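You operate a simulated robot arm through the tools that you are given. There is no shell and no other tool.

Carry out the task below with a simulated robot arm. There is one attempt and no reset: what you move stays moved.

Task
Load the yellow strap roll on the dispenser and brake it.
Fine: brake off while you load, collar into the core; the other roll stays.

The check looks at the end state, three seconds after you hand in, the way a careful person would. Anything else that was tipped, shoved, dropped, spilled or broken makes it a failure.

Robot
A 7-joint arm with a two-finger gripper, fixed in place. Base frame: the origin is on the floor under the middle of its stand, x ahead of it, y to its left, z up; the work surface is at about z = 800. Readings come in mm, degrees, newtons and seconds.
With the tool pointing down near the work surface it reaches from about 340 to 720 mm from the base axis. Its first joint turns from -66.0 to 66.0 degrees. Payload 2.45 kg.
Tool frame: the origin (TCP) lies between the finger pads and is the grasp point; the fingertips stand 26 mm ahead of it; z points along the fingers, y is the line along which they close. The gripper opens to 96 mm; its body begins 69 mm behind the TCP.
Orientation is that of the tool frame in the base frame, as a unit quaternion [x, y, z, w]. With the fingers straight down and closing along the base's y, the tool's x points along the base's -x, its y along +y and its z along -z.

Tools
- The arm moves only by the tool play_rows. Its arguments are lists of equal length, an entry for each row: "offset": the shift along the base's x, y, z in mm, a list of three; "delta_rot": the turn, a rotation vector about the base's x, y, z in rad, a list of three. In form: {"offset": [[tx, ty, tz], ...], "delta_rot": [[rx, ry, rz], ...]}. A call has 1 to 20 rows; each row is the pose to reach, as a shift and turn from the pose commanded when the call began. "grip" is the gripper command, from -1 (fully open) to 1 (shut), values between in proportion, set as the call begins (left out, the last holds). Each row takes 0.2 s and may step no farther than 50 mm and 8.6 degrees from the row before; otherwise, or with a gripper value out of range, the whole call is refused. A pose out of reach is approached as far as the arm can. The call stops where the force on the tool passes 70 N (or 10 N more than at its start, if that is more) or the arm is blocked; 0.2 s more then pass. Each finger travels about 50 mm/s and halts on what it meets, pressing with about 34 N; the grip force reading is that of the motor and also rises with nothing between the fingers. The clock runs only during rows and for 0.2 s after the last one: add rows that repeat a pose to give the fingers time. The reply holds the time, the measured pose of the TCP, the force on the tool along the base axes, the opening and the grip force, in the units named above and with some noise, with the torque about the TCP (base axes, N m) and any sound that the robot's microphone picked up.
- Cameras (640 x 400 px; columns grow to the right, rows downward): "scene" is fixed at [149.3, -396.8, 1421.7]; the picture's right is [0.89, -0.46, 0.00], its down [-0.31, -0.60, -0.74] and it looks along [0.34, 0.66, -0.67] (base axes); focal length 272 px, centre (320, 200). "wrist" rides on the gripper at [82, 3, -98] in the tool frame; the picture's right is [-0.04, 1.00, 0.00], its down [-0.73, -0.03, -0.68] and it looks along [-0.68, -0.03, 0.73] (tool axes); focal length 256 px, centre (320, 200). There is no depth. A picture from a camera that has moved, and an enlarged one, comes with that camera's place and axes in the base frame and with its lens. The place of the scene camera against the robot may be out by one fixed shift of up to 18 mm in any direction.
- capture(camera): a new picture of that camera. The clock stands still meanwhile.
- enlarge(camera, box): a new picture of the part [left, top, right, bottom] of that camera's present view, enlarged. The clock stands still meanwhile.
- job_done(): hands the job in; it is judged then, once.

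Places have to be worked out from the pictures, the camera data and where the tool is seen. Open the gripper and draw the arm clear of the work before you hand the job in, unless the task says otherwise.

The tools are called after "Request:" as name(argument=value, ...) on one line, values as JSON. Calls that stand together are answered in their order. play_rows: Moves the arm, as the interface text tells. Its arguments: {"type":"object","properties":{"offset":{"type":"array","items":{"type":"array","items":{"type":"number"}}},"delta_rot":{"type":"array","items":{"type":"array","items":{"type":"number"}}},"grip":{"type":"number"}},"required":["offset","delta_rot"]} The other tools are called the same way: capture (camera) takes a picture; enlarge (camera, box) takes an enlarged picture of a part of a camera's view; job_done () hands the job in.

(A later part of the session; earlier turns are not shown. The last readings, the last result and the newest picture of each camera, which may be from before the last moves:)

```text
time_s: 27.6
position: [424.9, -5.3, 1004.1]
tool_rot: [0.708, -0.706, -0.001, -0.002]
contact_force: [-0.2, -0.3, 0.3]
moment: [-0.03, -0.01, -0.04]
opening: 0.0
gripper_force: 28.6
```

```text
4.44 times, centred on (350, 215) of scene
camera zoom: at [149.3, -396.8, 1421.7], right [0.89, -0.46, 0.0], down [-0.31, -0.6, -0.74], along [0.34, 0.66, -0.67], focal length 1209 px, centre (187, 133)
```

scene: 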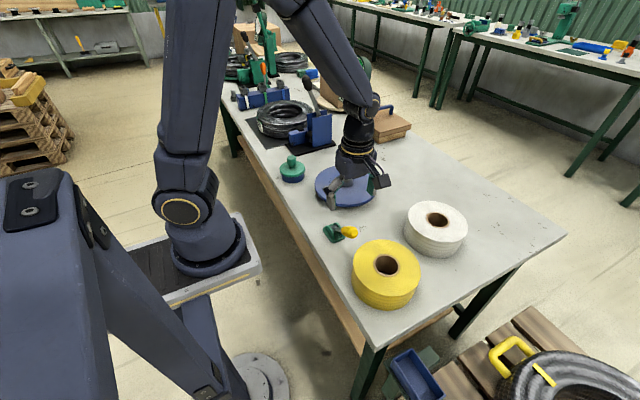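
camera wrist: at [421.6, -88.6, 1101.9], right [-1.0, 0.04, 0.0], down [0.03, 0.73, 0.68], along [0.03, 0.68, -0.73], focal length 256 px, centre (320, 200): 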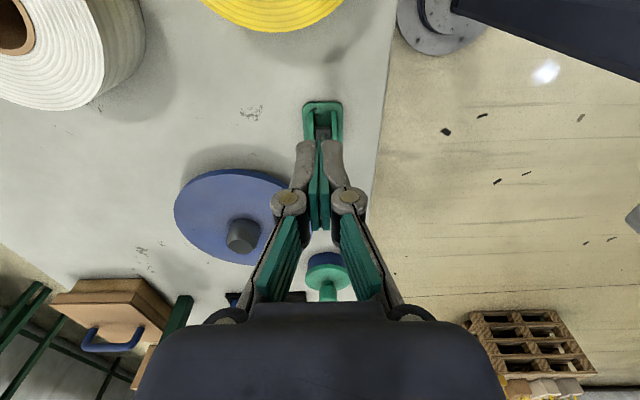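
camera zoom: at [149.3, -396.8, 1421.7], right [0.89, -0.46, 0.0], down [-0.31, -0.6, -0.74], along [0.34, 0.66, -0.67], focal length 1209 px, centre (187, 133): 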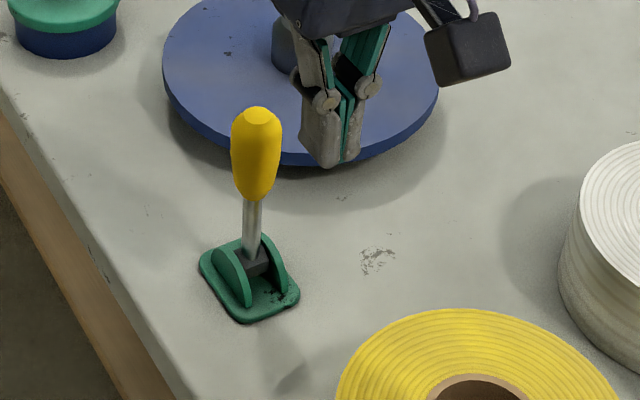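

The lever is upright now. I'll go back to the hub and repeat the twist test in this state.

Request:
play_rows(offset=[[25, 40, 0], [50, 80, 0], [75, 120, 0], [95, 160, 0], [115, 195, 0], [125.3, 219.5, 0], [125.3, 219.5, -40], [125.3, 219.5, -80], [125.3, 219.5, -110], [125.3, 219.5, -130.5], [125.3, 219.5, -130.5]], delta_rot=[[0, 0, 0], [0, 0, 0], [0, 0, 0], [0, 0, 0], [0, 0, 0], [0, 0, 0], [0, 0, 0], [0, 0, 0], [0, 0, 0], [0, 0, 0], [0, 0, 0]], grip=-1)

Request:
capture(camera="wrist")

Request:
enlarge(camera="scene", box=[305, 155, 385, 215])

```text
time_s: 30.0
position: [550.3, 215.6, 872.5]
tool_rot: [-0.707, 0.707, -0.001, 0.001]
contact_force: [-0.7, 0.3, 0.0]
moment: [0.0, 0.01, 0.03]
opening: 95.9
gripper_force: 0.1
```

```text
taken
camera wrist: at [546.8, 133.1, 971.1], right [-1.0, 0.04, 0.0], down [0.03, 0.73, 0.68], along [0.03, 0.68, -0.73], focal length 256 px, centre (320, 200)
```

wrist: 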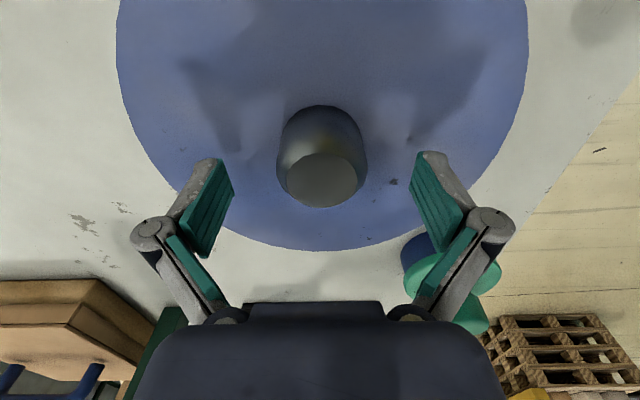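

```text
6.67 times, centred on (345, 185) of scene
camera zoom: at [149.4, -396.8, 1421.7], right [0.89, -0.46, 0.0], down [-0.31, -0.6, -0.74], along [0.34, 0.66, -0.67], focal length 1814 px, centre (153, 300)
```

zoom: 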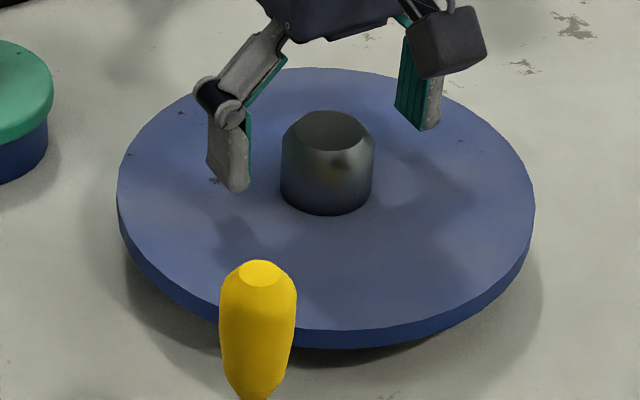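

The hub is again centred between the pads. I'll close on it, then twist as before and compare.

Request:
play_rows(offset=[[-0.5, -2.5, -1], [-0.5, -2.5, -1], [-0.5, -2.5, -1], [-0.5, -2.5, -1], [-0.5, -2.5, -1]], delta_rot=[[0, 0, 0], [0, 0, 0], [0, 0, 0], [0, 0, 0], [0, 0, 0]], grip=0.1)

Request:
play_rows(offset=[[0, 0, 0], [0, 0, 0], [0, 0, 0], [0, 0, 0], [0, 0, 0]], delta_rot=[[0, 0, 0.06], [0, 0, 0.12], [0, 0, 0.18], [0, 0, 0.24], [0, 0, 0.3]])

Request:
enlarge(camera="scene", box=[305, 155, 385, 215])

```text
time_s: 31.2
position: [550.9, 212.2, 871.1]
tool_rot: [0.708, -0.706, 0.0, -0.001]
contact_force: [-6.1, -1.1, 3.8]
moment: [-0.05, 0.23, -0.02]
opening: 45.6
gripper_force: 44.7
```

```text
time_s: 32.4
position: [549.5, 212.7, 871.7]
tool_rot: [0.806, -0.592, -0.001, -0.002]
contact_force: [-15.4, -1.3, 23.2]
moment: [-0.03, 0.66, -0.06]
opening: 45.7
gripper_force: 44.4
```

```text
6.67 times, centred on (345, 185) of scene
camera zoom: at [148.6, -397.0, 1421.7], right [0.89, -0.46, 0.0], down [-0.31, -0.6, -0.74], along [0.34, 0.66, -0.67], focal length 1814 px, centre (153, 300)
```

zoom: 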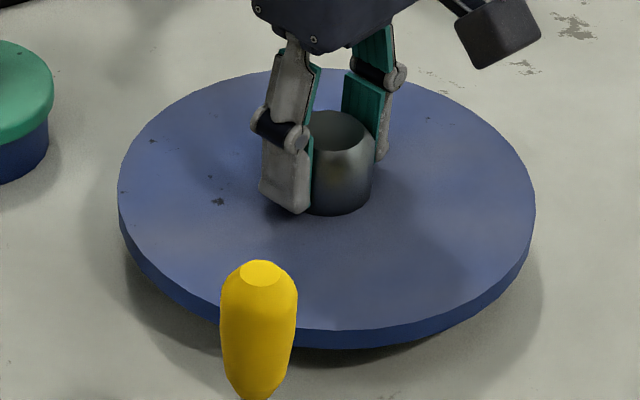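

With the lever upright the disc turned about 17° with the tool and almost no torque, so upright is brake OFF and leaning to -y is brake ON. The brake is now off for loading. I'll release the hub, rise and move to look at the yellow roll's core.

Request:
play_rows(offset=[[0, 0, 0], [0, 0, 0], [0, 0, 0], [0, 0, 40], [0, 0, 85], [0, 0, 129], [-10, -45, 129], [-20, -90, 129], [-30, -135, 129], [-40, -180, 129], [-50, -225, 129], [-60, -270, 129], [-70, -315, 129], [-85, -360, 129], [-96, -400, 129], [-96, -400, 129]], delta_rot=[[0, 0, 0], [0, 0, 0], [0, 0, 0], [0, 0, 0], [0, 0, 0], [0, 0, 0], [0, 0, -0.06], [0, 0, -0.12], [0, 0, -0.18], [0, 0, -0.24], [0, 0, -0.3], [0, 0, -0.3], [0, 0, -0.3], [0, 0, -0.3], [0, 0, -0.3], [0, 0, -0.3]], grip=-1)

Request:
capture(camera="wrist")

Request:
enlarge(camera="wrist", box=[220, 40, 420, 240])

Request:
capture(camera="scene")

```text
time_s: 35.8
position: [455.2, -187.8, 998.8]
tool_rot: [0.708, -0.706, 0.0, -0.002]
contact_force: [-0.1, 0.5, 0.8]
moment: [0.0, 0.04, 0.0]
opening: 96.0
gripper_force: 0.2
```

```text
taken
camera wrist: at [451.1, -269.9, 1097.3], right [-1.0, 0.04, 0.0], down [0.03, 0.73, 0.68], along [0.03, 0.68, -0.73], focal length 256 px, centre (320, 200)
```

wrist: 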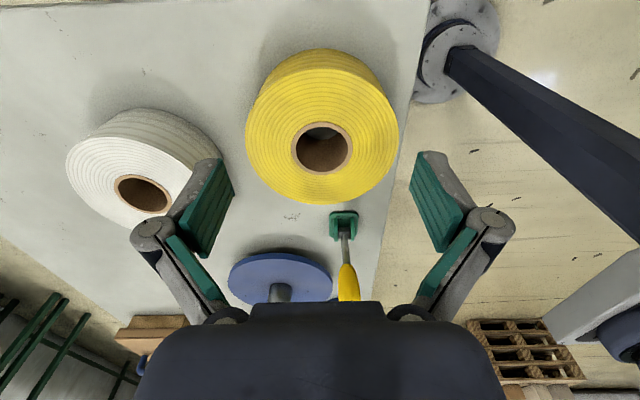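

```text
2.00 times, centred on (320, 140) of wrist
camera zoom: at [451.1, -269.9, 1097.3], right [-1.0, 0.04, 0.0], down [0.03, 0.73, 0.68], along [0.03, 0.68, -0.73], focal length 512 px, centre (320, 320)
```

zoom: 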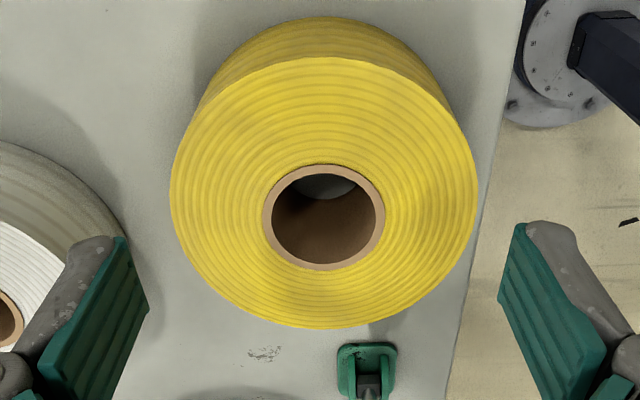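

```text
taken
```

scene: 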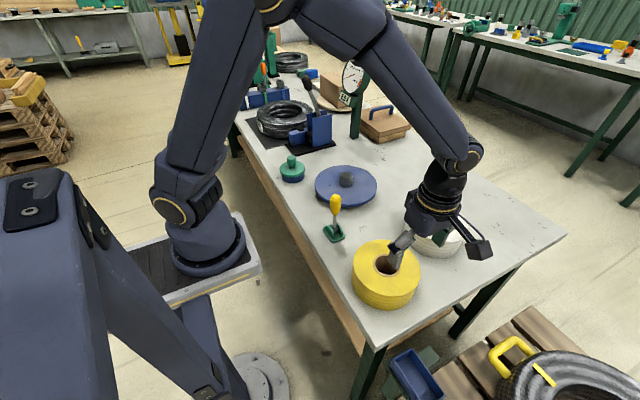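

The core centre works out to about (455.3, -128.8) with the roll top near z=867. I'll close the fingers, go above the core and stop about 35 mm over it to check alignment.

Request:
play_rows(offset=[[1, 30, 0], [2.1, 61.4, 0], [2.1, 61.4, -35], [2.1, 61.4, -70], [2.1, 61.4, -70], [2.1, 61.4, -70]], delta_rot=[[0, 0, 0], [0, 0, 0], [0, 0, 0], [0, 0, 0], [0, 0, 0], [0, 0, 0]], grip=1)

Request:
capture(camera="wrist")

Request:
enlarge(camera="wrist", box=[240, 80, 400, 210])

Request:
enlarge(camera="scene", box=[330, 190, 470, 310])

```text
time_s: 37.2
position: [455.4, -126.6, 929.5]
tool_rot: [0.707, -0.707, 0.0, -0.001]
contact_force: [0.0, 0.7, 0.2]
moment: [0.03, 0.01, 0.02]
opening: 0.1
gripper_force: 29.0
```

```text
taken
camera wrist: at [451.4, -209.4, 1029.0], right [-1.0, 0.04, 0.0], down [0.03, 0.73, 0.68], along [0.03, 0.68, -0.73], focal length 256 px, centre (320, 200)
```

wrist: 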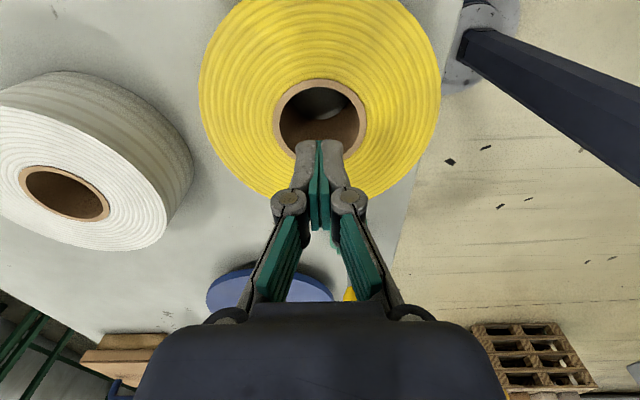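

```text
3.08 times, centred on (320, 145) of wrist
camera zoom: at [451.4, -209.4, 1029.0], right [-1.0, 0.04, 0.0], down [0.03, 0.73, 0.68], along [0.03, 0.68, -0.73], focal length 788 px, centre (320, 369)
```

zoom: 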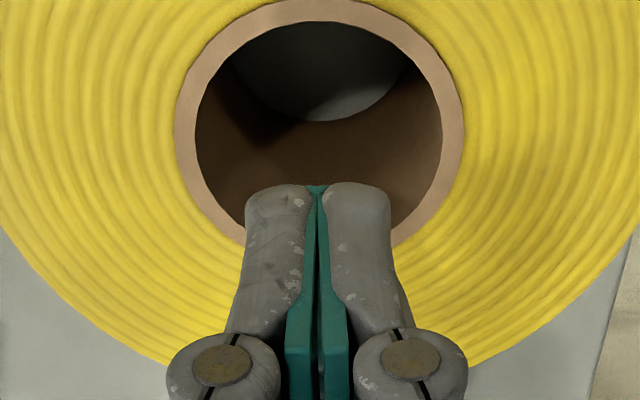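

```text
3.33 times, centred on (400, 250) of scene
camera zoom: at [149.4, -396.8, 1421.7], right [0.89, -0.46, 0.0], down [-0.31, -0.6, -0.74], along [0.34, 0.66, -0.67], focal length 907 px, centre (53, 33)
```

zoom: 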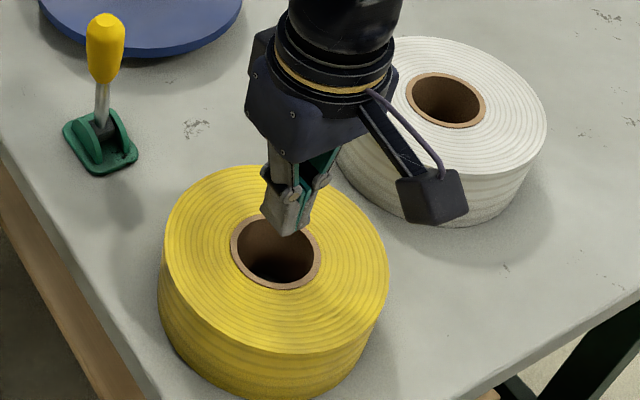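

The fingers look roughly over the core. I'll descend to about 8 mm above the roll top and check again at close range, where parallax matters less.

Request:
play_rows(offset=[[0.4, -1, -14], [0.4, -1, -27], [0.4, -1, -27]], delta_rot=[[0, 0, 0], [0, 0, 0], [0, 0, 0]])

Request:
enlarge(camera="wrist", box=[240, 60, 400, 190])

Request:
enlarge(camera="scene", box=[360, 225, 420, 280])

```text
time_s: 38.0
position: [456.5, -130.0, 901.7]
tool_rot: [0.707, -0.707, 0.0, -0.001]
contact_force: [0.5, -0.3, 0.6]
moment: [-0.03, 0.01, -0.02]
opening: 0.2
gripper_force: 28.7
```

```text
3.08 times, centred on (320, 125) of wrist
camera zoom: at [452.3, -211.2, 1000.8], right [-1.0, 0.04, 0.0], down [0.03, 0.73, 0.68], along [0.03, 0.68, -0.73], focal length 788 px, centre (320, 431)
```

zoom: 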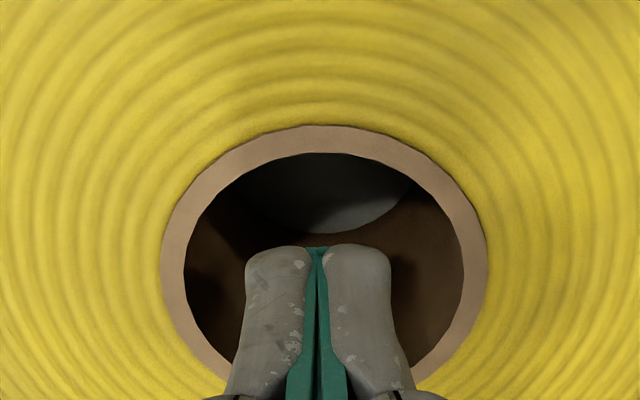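

```text
7.27 times, centred on (390, 252) of scene
camera zoom: at [149.4, -396.8, 1421.7], right [0.89, -0.46, 0.0], down [-0.31, -0.6, -0.74], along [0.34, 0.66, -0.67], focal length 1979 px, centre (-189, -182)
```

zoom: 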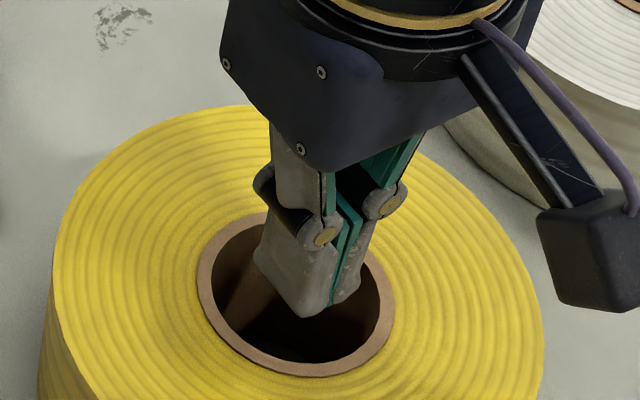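

The closed fingers sit within the core opening with roughly 7 mm of clearance. I'll descend so that the tips are about 21 mm inside the core.

Request:
play_rows(offset=[[0, -0.7, -8], [0, -0.7, -15], [0, -0.7, -22], [0, -0.7, -29], [0, -0.7, -29]], delta_rot=[[0, 0, 0], [0, 0, 0], [0, 0, 0], [0, 0, 0], [0, 0, 0]])

Request:
enlarge(camera="wrist", box=[240, 60, 400, 190])

Request:
enlarge(camera="scene", box=[360, 225, 420, 280])

```text
time_s: 39.2
position: [457.6, -129.0, 874.8]
tool_rot: [0.707, -0.707, 0.0, -0.001]
contact_force: [0.1, 0.2, 0.3]
moment: [0.0, -0.03, -0.03]
opening: 0.0
gripper_force: 28.5
```

```text
3.08 times, centred on (320, 125) of wrist
camera zoom: at [452.8, -210.7, 972.5], right [-1.0, 0.04, 0.0], down [0.03, 0.73, 0.68], along [0.03, 0.68, -0.73], focal length 788 px, centre (320, 431)
```

zoom: 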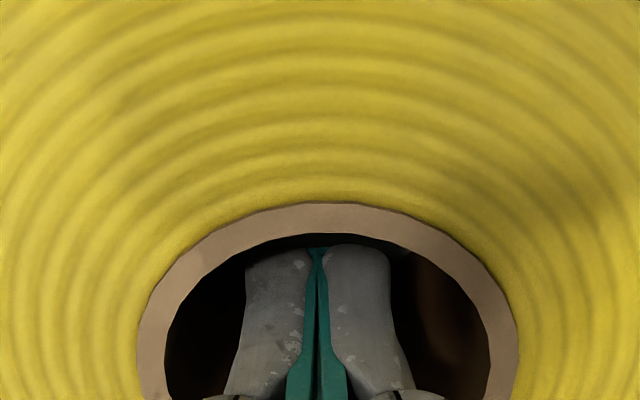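

```text
7.27 times, centred on (390, 252) of scene
camera zoom: at [149.4, -396.8, 1421.7], right [0.89, -0.46, 0.0], down [-0.31, -0.6, -0.74], along [0.34, 0.66, -0.67], focal length 1979 px, centre (-189, -182)
```

zoom: 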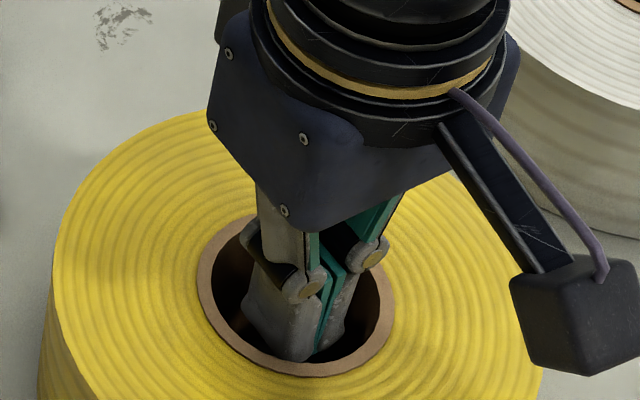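

The tips are inside the core without contact. I'll now open the fingers outward against the core wall.

Request:
play_rows(offset=[[0, 0, 0], [0, 0, 0], [0, 0, 0], [0, 0, 0], [0, 0, 0]], delta_rot=[[0, 0, 0], [0, 0, 0], [0, 0, 0], [0, 0, 0], [0, 0, 0]], grip=-0.3)

Request:
capture(camera="wrist")

Request:
enlarge(camera="scene", box=[340, 215, 440, 310])

```text
time_s: 40.4
position: [457.4, -128.9, 873.9]
tool_rot: [0.707, -0.707, 0.001, -0.002]
contact_force: [1.1, 0.6, -0.2]
moment: [0.0, -0.03, -0.01]
opening: 64.4
gripper_force: 0.1
```

```text
taken
camera wrist: at [453.1, -210.8, 972.9], right [-1.0, 0.04, 0.0], down [0.03, 0.73, 0.68], along [0.03, 0.68, -0.73], focal length 256 px, centre (320, 200)
```

wrist: 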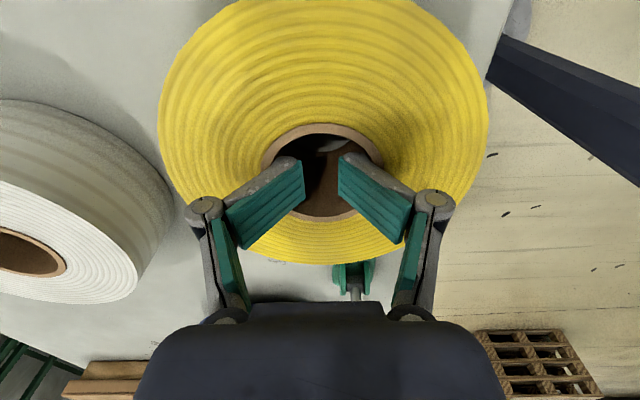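

```text
4.21 times, centred on (390, 262) of scene
camera zoom: at [149.4, -396.8, 1421.7], right [0.89, -0.46, 0.0], down [-0.31, -0.6, -0.74], along [0.34, 0.66, -0.67], focal length 1146 px, centre (25, -63)
```

zoom: 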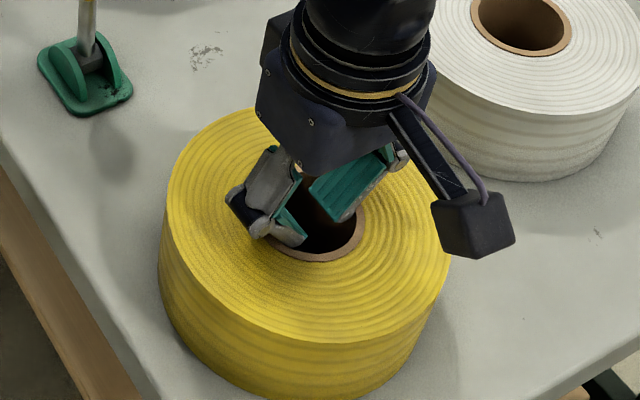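

Opening outward just flexed the passive fingertip links (opening 64 mm, no force), so gripping from inside is no good. I'll close again, lift out, and instead pinch the roll's wall with one finger in the core and one outside.

Request:
play_rows(offset=[[0, 0, 0], [0, 0, 0], [0, 0, 0], [0, 0, 0], [0, 0, 0], [0, 0, 0], [0, 0, 0]], delta_rot=[[0, 0, 0], [0, 0, 0], [0, 0, 0], [0, 0, 0], [0, 0, 0], [0, 0, 0], [0, 0, 0]], grip=1)

Request:
capture(camera="wrist")

```text
time_s: 42.0
position: [457.1, -129.0, 873.9]
tool_rot: [0.708, -0.706, 0.0, -0.001]
contact_force: [-1.1, 0.1, 0.4]
moment: [-0.03, -0.02, -0.01]
opening: 0.0
gripper_force: 29.0
```

```text
taken
camera wrist: at [452.8, -210.7, 972.6], right [-1.0, 0.04, 0.0], down [0.03, 0.73, 0.68], along [0.03, 0.68, -0.73], focal length 256 px, centre (320, 200)
```

wrist: 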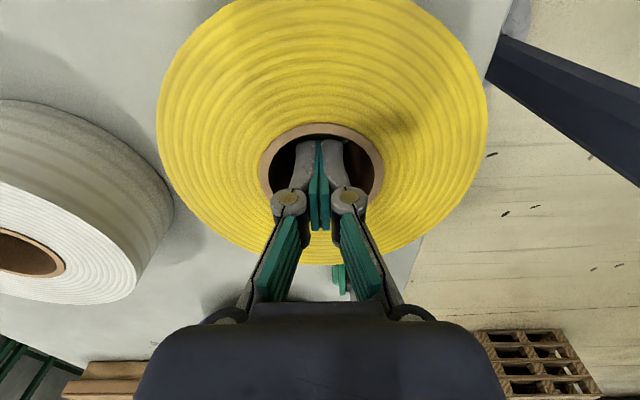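

The fingers are closed again and the core centre is confirmed at about (455.7, -128.6). I'll lift straight out of the core first.

Request:
play_rows(offset=[[0, 0, 25], [0, 0, 55], [0, 0, 55]], delta_rot=[[0, 0, 0], [0, 0, 0], [0, 0, 0]])

Request:
play_rows(offset=[[-18, 0.9, 0], [-36, 0.9, 0], [-54, 0.9, 0], [-54, 0.9, 0], [-54, 0.9, 0], [-54, 0.9, 0]], delta_rot=[[0, 0, 0], [0, 0, 0], [0, 0, 0], [0, 0, 0], [0, 0, 0], [0, 0, 0]], grip=-1)

Request:
capture(camera="wrist")

Request:
enlarge(camera="scene", box=[320, 200, 460, 320])

```text
time_s: 42.8
position: [456.6, -129.1, 929.7]
tool_rot: [0.708, -0.706, 0.0, -0.001]
contact_force: [-0.4, -0.4, 0.2]
moment: [0.0, 0.0, 0.0]
opening: 0.1
gripper_force: 28.5
```

```text
time_s: 44.2
position: [402.3, -126.3, 929.5]
tool_rot: [0.708, -0.707, 0.0, -0.001]
contact_force: [-0.2, 0.3, 0.3]
moment: [0.01, 0.04, 0.02]
opening: 96.1
gripper_force: 0.1
```

```text
taken
camera wrist: at [398.3, -210.0, 1027.6], right [-1.0, 0.04, 0.0], down [0.03, 0.73, 0.68], along [0.03, 0.68, -0.73], focal length 256 px, centre (320, 200)
```

wrist: 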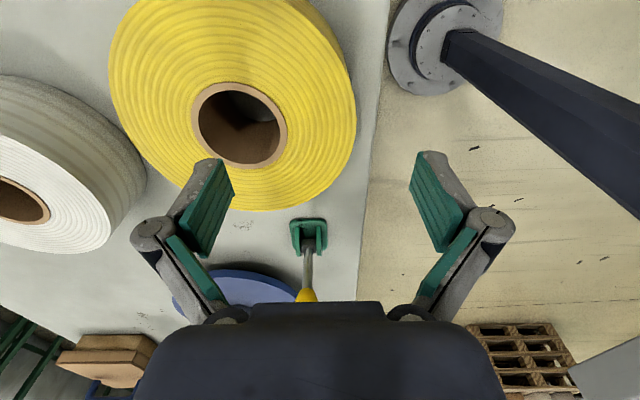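

```text
3.33 times, centred on (390, 260) of scene
camera zoom: at [149.3, -396.8, 1421.7], right [0.89, -0.46, 0.0], down [-0.31, -0.6, -0.74], along [0.34, 0.66, -0.67], focal length 907 px, centre (87, 0)
```

zoom: 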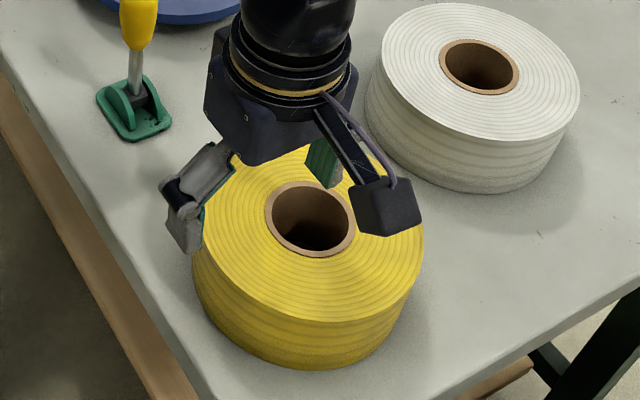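

The core centre is 54.7 mm ahead in x and 1.7 mm in y of the tool, so the wall is centred between the open fingers after a small nudge. I'll descend with one finger in the core and one outside.

Request:
play_rows(offset=[[0.7, 1.5, -12], [0.7, 1.5, -24], [0.7, 1.5, -36], [0.7, 1.5, -46], [0.7, 1.5, -58], [0.7, 1.5, -58]], delta_rot=[[0, 0, 0], [0, 0, 0], [0, 0, 0], [0, 0, 0], [0, 0, 0], [0, 0, 0]])

Request:
capture(camera="wrist")

Request:
enlarge(camera="scene", box=[320, 200, 460, 320])

```text
time_s: 45.6
position: [403.5, -125.0, 871.5]
tool_rot: [0.707, -0.707, 0.0, -0.001]
contact_force: [0.9, 0.3, -0.4]
moment: [0.02, -0.02, 0.0]
opening: 96.1
gripper_force: 0.2
```

```text
taken
camera wrist: at [399.0, -208.0, 970.2], right [-1.0, 0.04, 0.0], down [0.03, 0.73, 0.68], along [0.03, 0.68, -0.73], focal length 256 px, centre (320, 200)
```

wrist: 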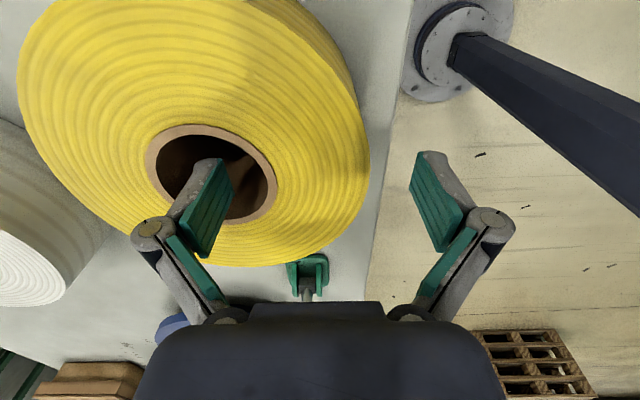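

```text
3.33 times, centred on (390, 260) of scene
camera zoom: at [149.4, -396.8, 1421.7], right [0.89, -0.46, 0.0], down [-0.31, -0.6, -0.74], along [0.34, 0.66, -0.67], focal length 907 px, centre (87, 0)
```

zoom: 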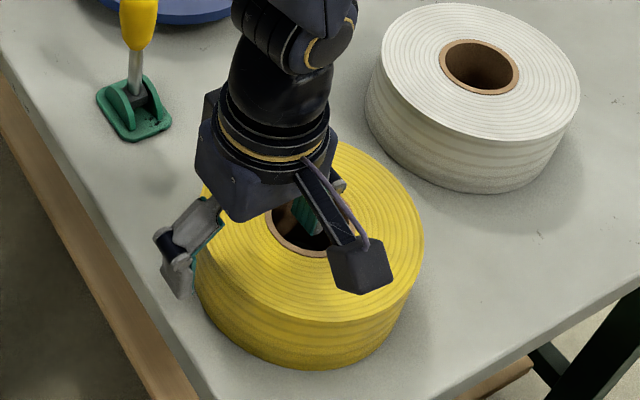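

One finger is in the core and the other is outside the roll. I'll close onto the wall.

Request:
play_rows(offset=[[0, 0, 0], [0, 0, 0], [0, 0, 0], [0, 0, 0], [0, 0, 0], [0, 0, 0]], delta_rot=[[0, 0, 0], [0, 0, 0], [0, 0, 0], [0, 0, 0], [0, 0, 0], [0, 0, 0]], grip=1)

Request:
capture(camera="wrist")

Request:
enlarge(camera="scene", box=[320, 200, 460, 320])

```text
time_s: 47.0
position: [403.6, -126.1, 872.3]
tool_rot: [0.707, -0.707, 0.001, -0.002]
contact_force: [2.5, -4.0, 14.8]
moment: [-0.11, 0.02, -0.4]
opening: 54.6
gripper_force: 33.7
```

```text
taken
camera wrist: at [399.0, -208.3, 970.7], right [-1.0, 0.04, 0.0], down [0.03, 0.73, 0.68], along [0.03, 0.68, -0.73], focal length 256 px, centre (320, 200)
```

wrist: 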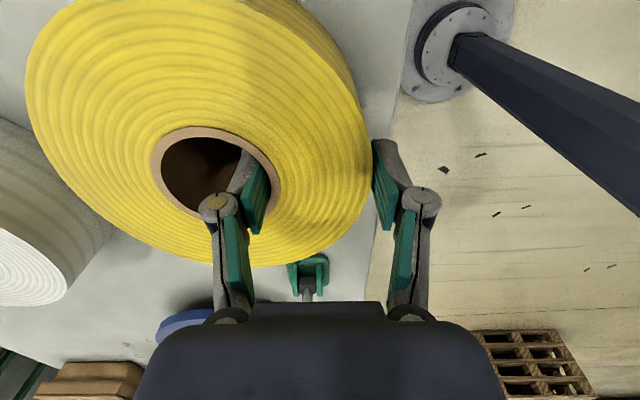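

```text
3.33 times, centred on (390, 260) of scene
camera zoom: at [149.2, -396.8, 1421.7], right [0.89, -0.46, 0.0], down [-0.31, -0.6, -0.74], along [0.34, 0.66, -0.67], focal length 907 px, centre (87, 0)
```

zoom: 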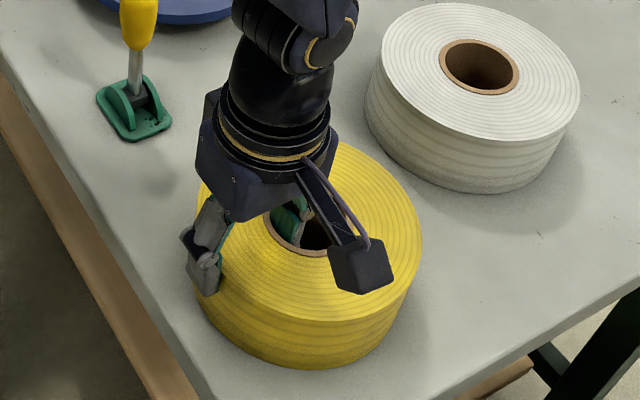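

It's gripping the wall at 54.6 mm. I'll lift 12 mm slowly and check load and tilt.

Request:
play_rows(offset=[[0, 0, 3], [0, 0, 6], [0, 0, 9], [0, 0, 12], [0, 0, 12]], delta_rot=[[0, 0, 0], [0, 0, 0], [0, 0, 0], [0, 0, 0], [0, 0, 0]])

Request:
enlarge(camera="scene", box=[320, 200, 460, 320])

Request:
capture(camera="wrist")

```text
time_s: 48.2
position: [402.3, -125.3, 882.8]
tool_rot: [-0.707, 0.707, 0.0, 0.001]
contact_force: [-0.4, -0.7, -9.1]
moment: [-0.02, 0.45, 0.0]
opening: 54.2
gripper_force: 34.0
```

```text
3.33 times, centred on (390, 260) of scene
camera zoom: at [149.5, -396.9, 1421.7], right [0.89, -0.46, 0.0], down [-0.31, -0.6, -0.74], along [0.34, 0.66, -0.67], focal length 907 px, centre (87, 0)
```

zoom: 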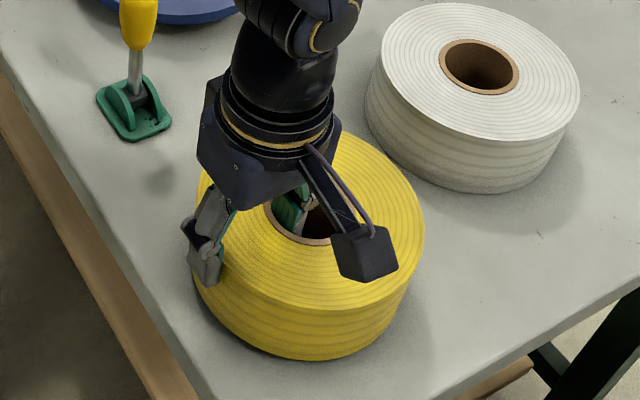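

```text
taken
camera wrist: at [399.3, -208.0, 981.9], right [-1.0, 0.04, 0.0], down [0.03, 0.73, 0.68], along [0.03, 0.68, -0.73], focal length 256 px, centre (320, 200)
```

wrist: 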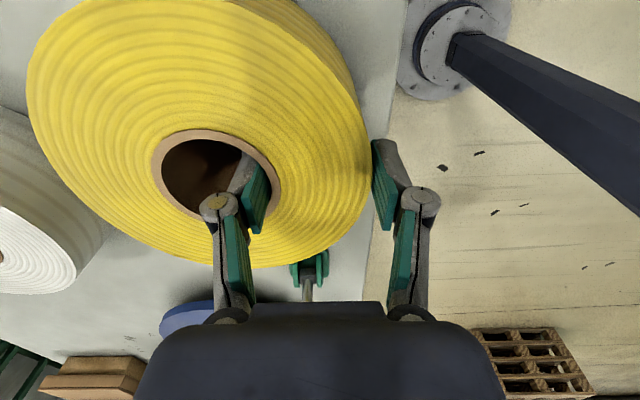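

The roll is lifted: about 9.1 N weight with 0.45 N·m moment, hanging level. I'll raise it to z≈1050 so it clears the upright lever and the hub.

Request:
play_rows(offset=[[0, 0, 10], [0, 0, 25], [0, 0, 42], [0, 0, 60], [0, 0, 80], [0, 0, 100], [0, 0, 120], [0, 0, 138], [0, 0, 155], [0, 0, 165], [0, 0, 167], [0, 0, 167]], delta_rot=[[0, 0, 0], [0, 0, 0], [0, 0, 0], [0, 0, 0], [0, 0, 0], [0, 0, 0], [0, 0, 0], [0, 0, 0], [0, 0, 0], [0, 0, 0], [0, 0, 0], [0, 0, 0]])

Request:
capture(camera="scene")

Request:
capture(camera="wrist")

Request:
enlarge(camera="wrist", box=[130, 100, 310, 260])

```text
time_s: 50.8
position: [402.6, -126.9, 1050.8]
tool_rot: [0.707, -0.707, 0.0, -0.002]
contact_force: [0.3, 1.0, -8.5]
moment: [0.03, 0.48, 0.02]
opening: 54.0
gripper_force: 34.1
```

```text
taken
```

scene: 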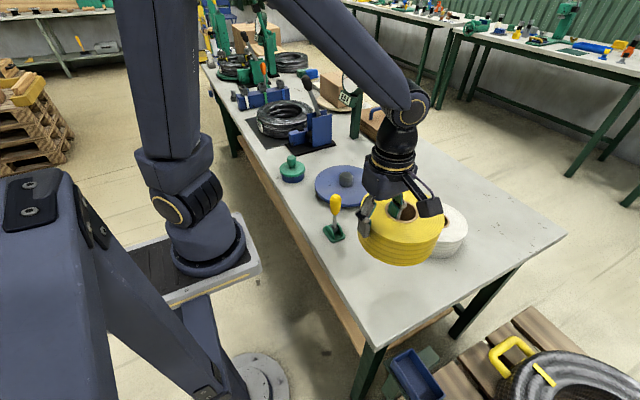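

```text
taken
camera wrist: at [399.3, -209.1, 1149.6], right [-1.0, 0.04, 0.0], down [0.03, 0.73, 0.68], along [0.03, 0.68, -0.73], focal length 256 px, centre (320, 200)
```

wrist: 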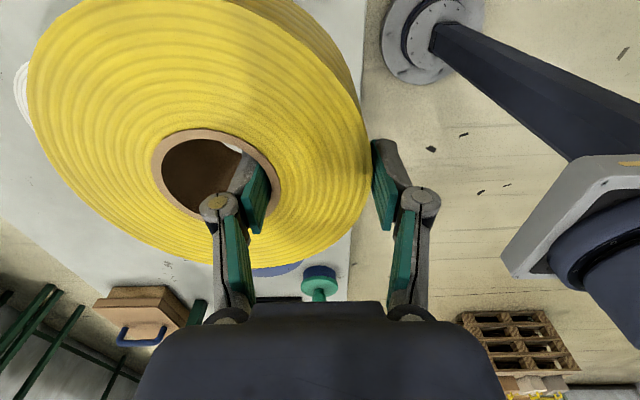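

```text
2.50 times, centred on (220, 180) of wrist
camera zoom: at [399.3, -209.1, 1149.6], right [-1.0, 0.04, 0.0], down [0.03, 0.73, 0.68], along [0.03, 0.68, -0.73], focal length 640 px, centre (570, 250)
```

zoom: 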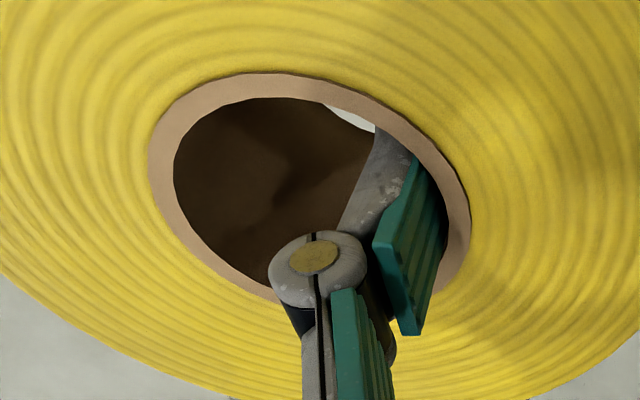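

The roll hangs securely at z≈1050 with its core centre about 54 mm ahead of the tool in x. I'll carry it smoothly to above the hub at the same height.

Request:
play_rows(offset=[[2, 8, 0], [6, 22, 0], [12, 44, 0], [19, 70, 0], [26.5, 97, 0], [34, 124, 0], [41.5, 151, 0], [49, 178, 0], [56, 205, 0], [63.5, 232, 0], [71, 259, 0], [78, 285, 0], [84, 308, 0], [89, 325, 0], [92, 336, 0], [92.5, 338.4, 0], [92.5, 338.4, 0]], delta_rot=[[0, 0, 0], [0, 0, 0], [0, 0, 0], [0, 0, 0], [0, 0, 0], [0, 0, 0], [0, 0, 0], [0, 0, 0], [0, 0, 0], [0, 0, 0], [0, 0, 0], [0, 0, 0], [0, 0, 0], [0, 0, 0], [0, 0, 0], [0, 0, 0], [0, 0, 0]])

Request:
capture(camera="scene")

Request:
capture(camera="wrist")

```text
time_s: 54.4
position: [496.1, 212.0, 1049.7]
tool_rot: [-0.706, 0.708, 0.0, 0.002]
contact_force: [0.4, -0.6, -9.2]
moment: [0.03, 0.43, 0.01]
opening: 54.1
gripper_force: 34.1
```

```text
taken
```

scene: 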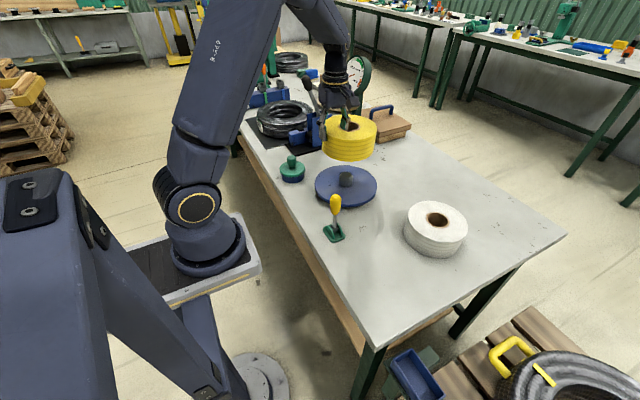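

```text
taken
camera wrist: at [491.7, 130.1, 1148.5], right [-1.0, 0.04, 0.0], down [0.03, 0.73, 0.68], along [0.03, 0.68, -0.73], focal length 256 px, centre (320, 200)
```

wrist: 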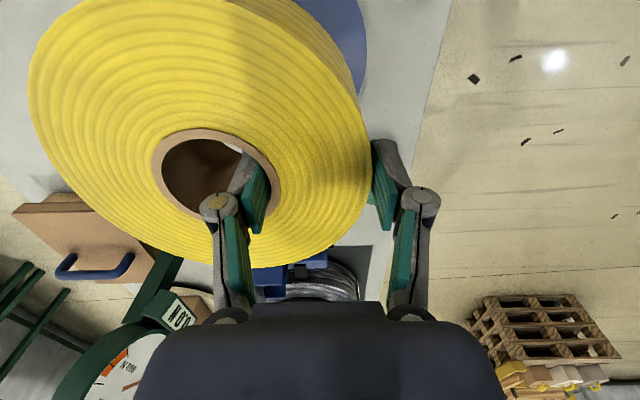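

The roll is above the dispenser and still held well. I'll lower it to about 15 mm above the hub top and check alignment.

Request:
play_rows(offset=[[0, 0, -15], [0, 0, -32], [0, 0, -50], [0, 0, -67], [0, 0, -80], [0, 0, -88], [0, 0, -90], [0, 0, -90]], delta_rot=[[0, 0, 0], [0, 0, 0], [0, 0, 0], [0, 0, 0], [0, 0, 0], [0, 0, 0], [0, 0, 0], [0, 0, 0]])

Request:
enlarge(camera="scene", box=[290, 100, 410, 220])

Request:
enlarge(camera="wrist", box=[130, 100, 310, 260])

```text
time_s: 56.2
position: [496.1, 211.1, 960.6]
tool_rot: [0.707, -0.707, 0.0, -0.002]
contact_force: [1.1, 0.2, -9.0]
moment: [0.01, 0.46, -0.02]
opening: 54.3
gripper_force: 34.0
```

```text
3.33 times, centred on (350, 160) of scene
camera zoom: at [149.5, -396.8, 1421.7], right [0.89, -0.46, 0.0], down [-0.31, -0.6, -0.74], along [0.34, 0.66, -0.67], focal length 907 px, centre (220, 333)
```

zoom: 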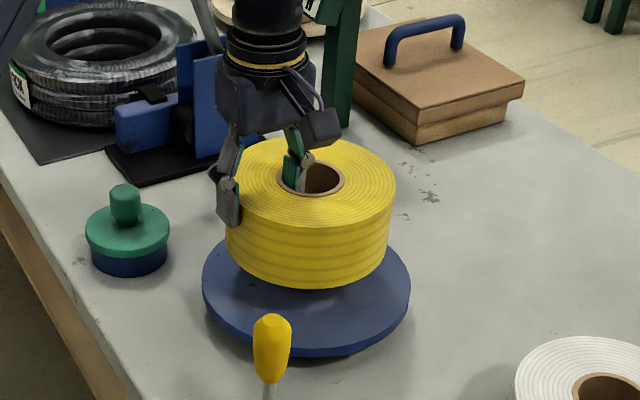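

```text
2.50 times, centred on (220, 180) of wrist
camera zoom: at [491.2, 129.7, 1058.6], right [-1.0, 0.04, 0.0], down [0.03, 0.73, 0.68], along [0.03, 0.68, -0.73], focal length 640 px, centre (570, 250)
```

zoom: 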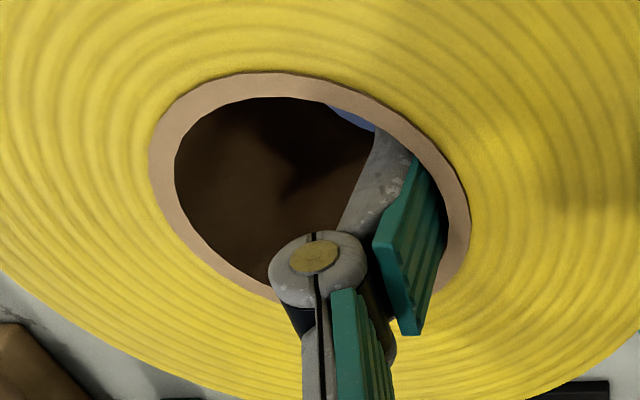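

The scene view hints the roll may sit a few mm short in x of the hub. I'll enlarge to measure the core ring and disc edges accurately.

Request:
enlarge(camera="scene", box=[315, 140, 385, 190])

Request:
enlarge(camera="scene", box=[305, 155, 385, 215])

```text
8.00 times, centred on (350, 165) of scene
camera zoom: at [149.5, -396.8, 1421.7], right [0.89, -0.46, 0.0], down [-0.31, -0.6, -0.74], along [0.34, 0.66, -0.67], focal length 2177 px, centre (80, 480)
```

zoom: 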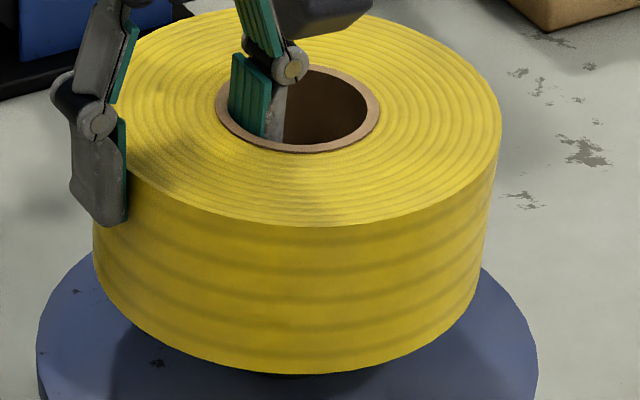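

```text
6.67 times, centred on (345, 185) of scene
camera zoom: at [149.5, -396.8, 1421.7], right [0.89, -0.46, 0.0], down [-0.31, -0.6, -0.74], along [0.34, 0.66, -0.67], focal length 1814 px, centre (153, 300)
```

zoom: 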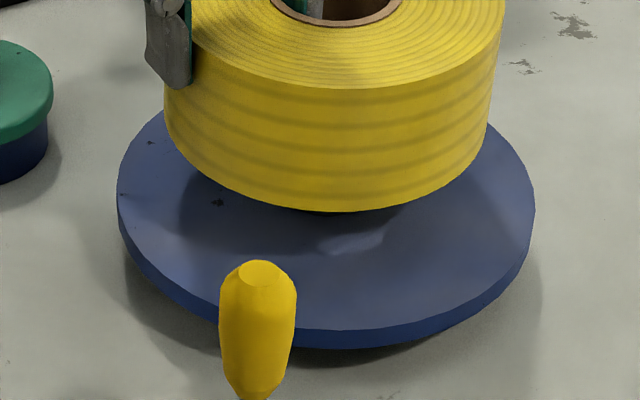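

The estimates put the roll centre about 2–4 mm short in x of the hub axis. I'll shift +2.5 mm in x and lower gently onto the chamfered hub in small steps, watching the forces.

Request:
play_rows(offset=[[1.2, 0, -4], [2.5, 0, -8], [2.5, 0, -12], [2.5, 0, -16], [2.5, 0, -19], [2.5, 0, -22], [2.5, 0, -22]], delta_rot=[[0, 0, 0], [0, 0, 0], [0, 0, 0], [0, 0, 0], [0, 0, 0], [0, 0, 0], [0, 0, 0]])

Request:
enlarge(camera="wrist", box=[130, 100, 310, 260])

Request:
enlarge(camera="scene", box=[305, 140, 395, 215])

```text
time_s: 57.8
position: [497.4, 211.4, 939.5]
tool_rot: [0.708, -0.707, 0.001, -0.002]
contact_force: [-0.5, -0.1, -8.2]
moment: [-0.01, 0.47, 0.0]
opening: 54.0
gripper_force: 33.9
```

```text
2.50 times, centred on (220, 180) of wrist
camera zoom: at [493.5, 129.7, 1036.5], right [-1.0, 0.04, 0.0], down [0.03, 0.73, 0.68], along [0.03, 0.68, -0.73], focal length 640 px, centre (570, 250)
```

zoom: 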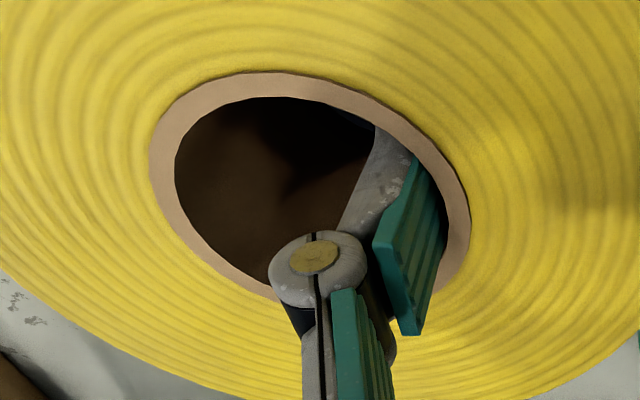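

```text
5.33 times, centred on (350, 178) of scene
camera zoom: at [149.5, -396.8, 1421.7], right [0.89, -0.46, 0.0], down [-0.31, -0.6, -0.74], along [0.34, 0.66, -0.67], focal length 1451 px, centre (160, 320)
```

zoom: 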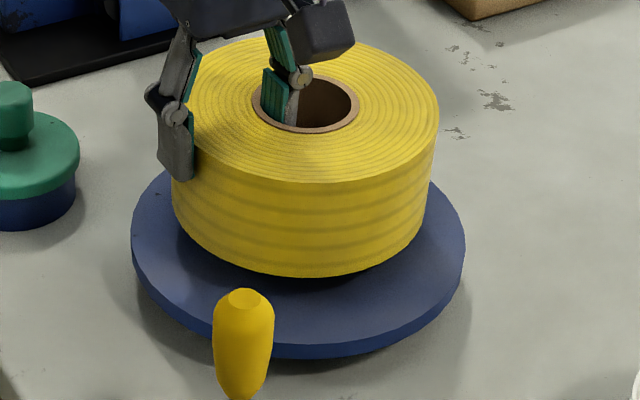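

No contact yet with the bottom near the hub's top. I'll keep lowering in small steps.

Request:
play_rows(offset=[[0, 0, -3], [0, 0, -6], [0, 0, -9], [0, 0, -12]], delta_rot=[[0, 0, 0], [0, 0, 0], [0, 0, 0], [0, 0, 0]])

```text
time_s: 58.8
position: [499.2, 212.4, 926.2]
tool_rot: [-0.707, 0.708, 0.0, 0.002]
contact_force: [-0.1, 0.2, -8.8]
moment: [-0.01, 0.45, 0.01]
opening: 54.1
gripper_force: 34.0
```

Still free with the core already about 17 mm over the hub. I'll continue lowering toward the disc.

Request:
play_rows(offset=[[0, 0, -3], [0, 0, -6], [0, 0, -9], [0, 0, -12], [0, 0, -14]], delta_rot=[[0, 0, 0], [0, 0, 0], [0, 0, 0], [0, 0, 0], [0, 0, 0]])

Request:
enlarge(camera="scene", box=[305, 140, 395, 215])

```text
time_s: 60.0
position: [499.2, 213.6, 912.1]
tool_rot: [0.708, -0.706, 0.001, -0.003]
contact_force: [-3.1, -0.6, 2.1]
moment: [0.05, -0.66, -0.05]
opening: 54.3
gripper_force: 33.8
```

```text
5.33 times, centred on (350, 178) of scene
camera zoom: at [149.2, -396.9, 1421.7], right [0.89, -0.46, 0.0], down [-0.31, -0.6, -0.74], along [0.34, 0.66, -0.67], focal length 1451 px, centre (160, 320)
```

zoom: 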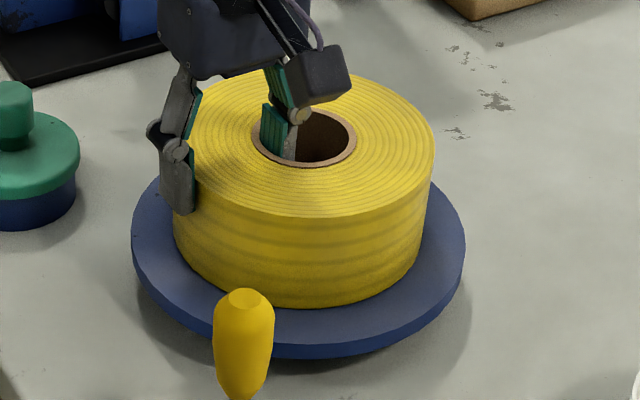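

The roll has touched down: force went from -8.8 to +2.1 N. I'll lower 2 mm more to seat it and check.

Request:
play_rows(offset=[[0, 0, -1], [0, 0, -2], [0, 0, -2]], delta_rot=[[0, 0, 0], [0, 0, 0], [0, 0, 0]])

Request:
capture(camera="wrist")

Request:
enlarge(camera="scene", box=[315, 150, 385, 205])

```text
time_s: 60.8
position: [498.4, 212.0, 909.9]
tool_rot: [0.708, -0.706, 0.001, -0.004]
contact_force: [-0.1, 0.2, 29.6]
moment: [-0.13, -0.02, -0.02]
opening: 54.3
gripper_force: 33.5
```

```text
taken
camera wrist: at [494.0, 130.2, 1009.0], right [-1.0, 0.04, -0.01], down [0.02, 0.73, 0.68], along [0.03, 0.68, -0.73], focal length 256 px, centre (320, 200)
```

wrist: 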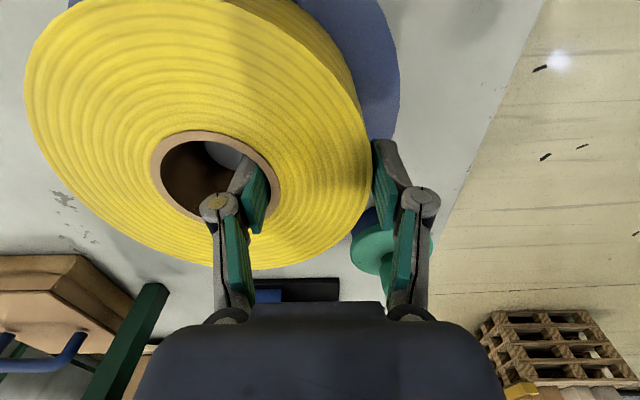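

```text
7.27 times, centred on (350, 178) of scene
camera zoom: at [148.8, -397.0, 1421.7], right [0.89, -0.46, 0.0], down [-0.31, -0.6, -0.74], along [0.34, 0.66, -0.67], focal length 1979 px, centre (102, 364)
```

zoom: 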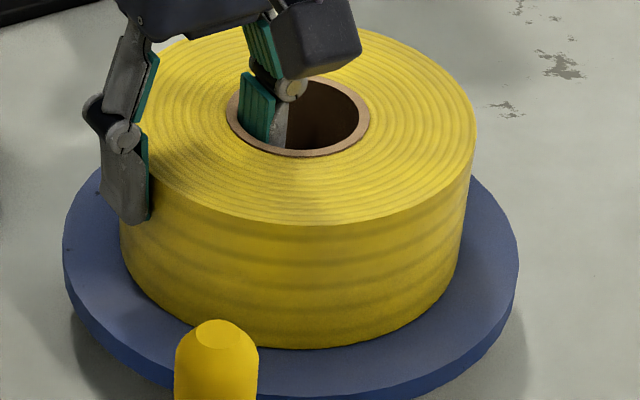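

The roll is seated on the disc with the hub visible inside the core; the push is 30 N with zero moment. I'll ease off 1.5 mm and open the fingers.

Request:
play_rows(offset=[[0, 0, 1.5], [0, 0, 1.5]], delta_rot=[[0, 0, 0], [0, 0, 0]])

Request:
play_rows(offset=[[0, 0, 0], [0, 0, 0], [0, 0, 0], [0, 0, 0]], delta_rot=[[0, 0, 0], [0, 0, 0], [0, 0, 0], [0, 0, 0]], grip=-1)

Request:
capture(camera="wrist")

Request:
enlarge(camera="scene", box=[315, 150, 385, 205])

```text
time_s: 61.4
position: [497.3, 212.2, 910.6]
tool_rot: [0.707, -0.707, -0.001, -0.001]
contact_force: [2.1, 1.9, 2.1]
moment: [0.54, -0.85, 0.17]
opening: 54.2
gripper_force: 34.3
```

```text
time_s: 62.4
position: [497.3, 212.1, 911.2]
tool_rot: [0.708, -0.706, 0.0, -0.001]
contact_force: [0.3, 0.2, -0.5]
moment: [-0.03, -0.01, -0.04]
opening: 95.8
gripper_force: 0.1
```

```text
taken
camera wrist: at [493.8, 129.9, 1010.0], right [-1.0, 0.04, 0.0], down [0.03, 0.73, 0.68], along [0.03, 0.68, -0.73], focal length 256 px, centre (320, 200)
```

wrist: 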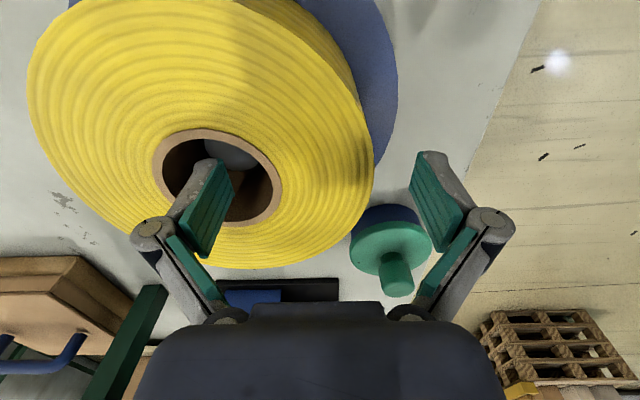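

```text
7.27 times, centred on (350, 178) of scene
camera zoom: at [149.3, -396.8, 1421.7], right [0.89, -0.46, 0.0], down [-0.31, -0.6, -0.74], along [0.34, 0.66, -0.67], focal length 1979 px, centre (102, 364)
```

zoom: 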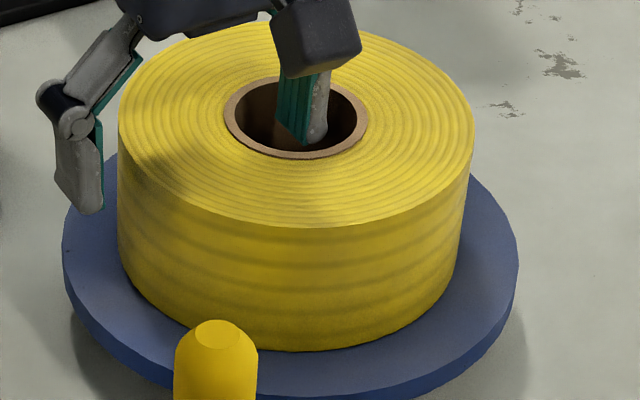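

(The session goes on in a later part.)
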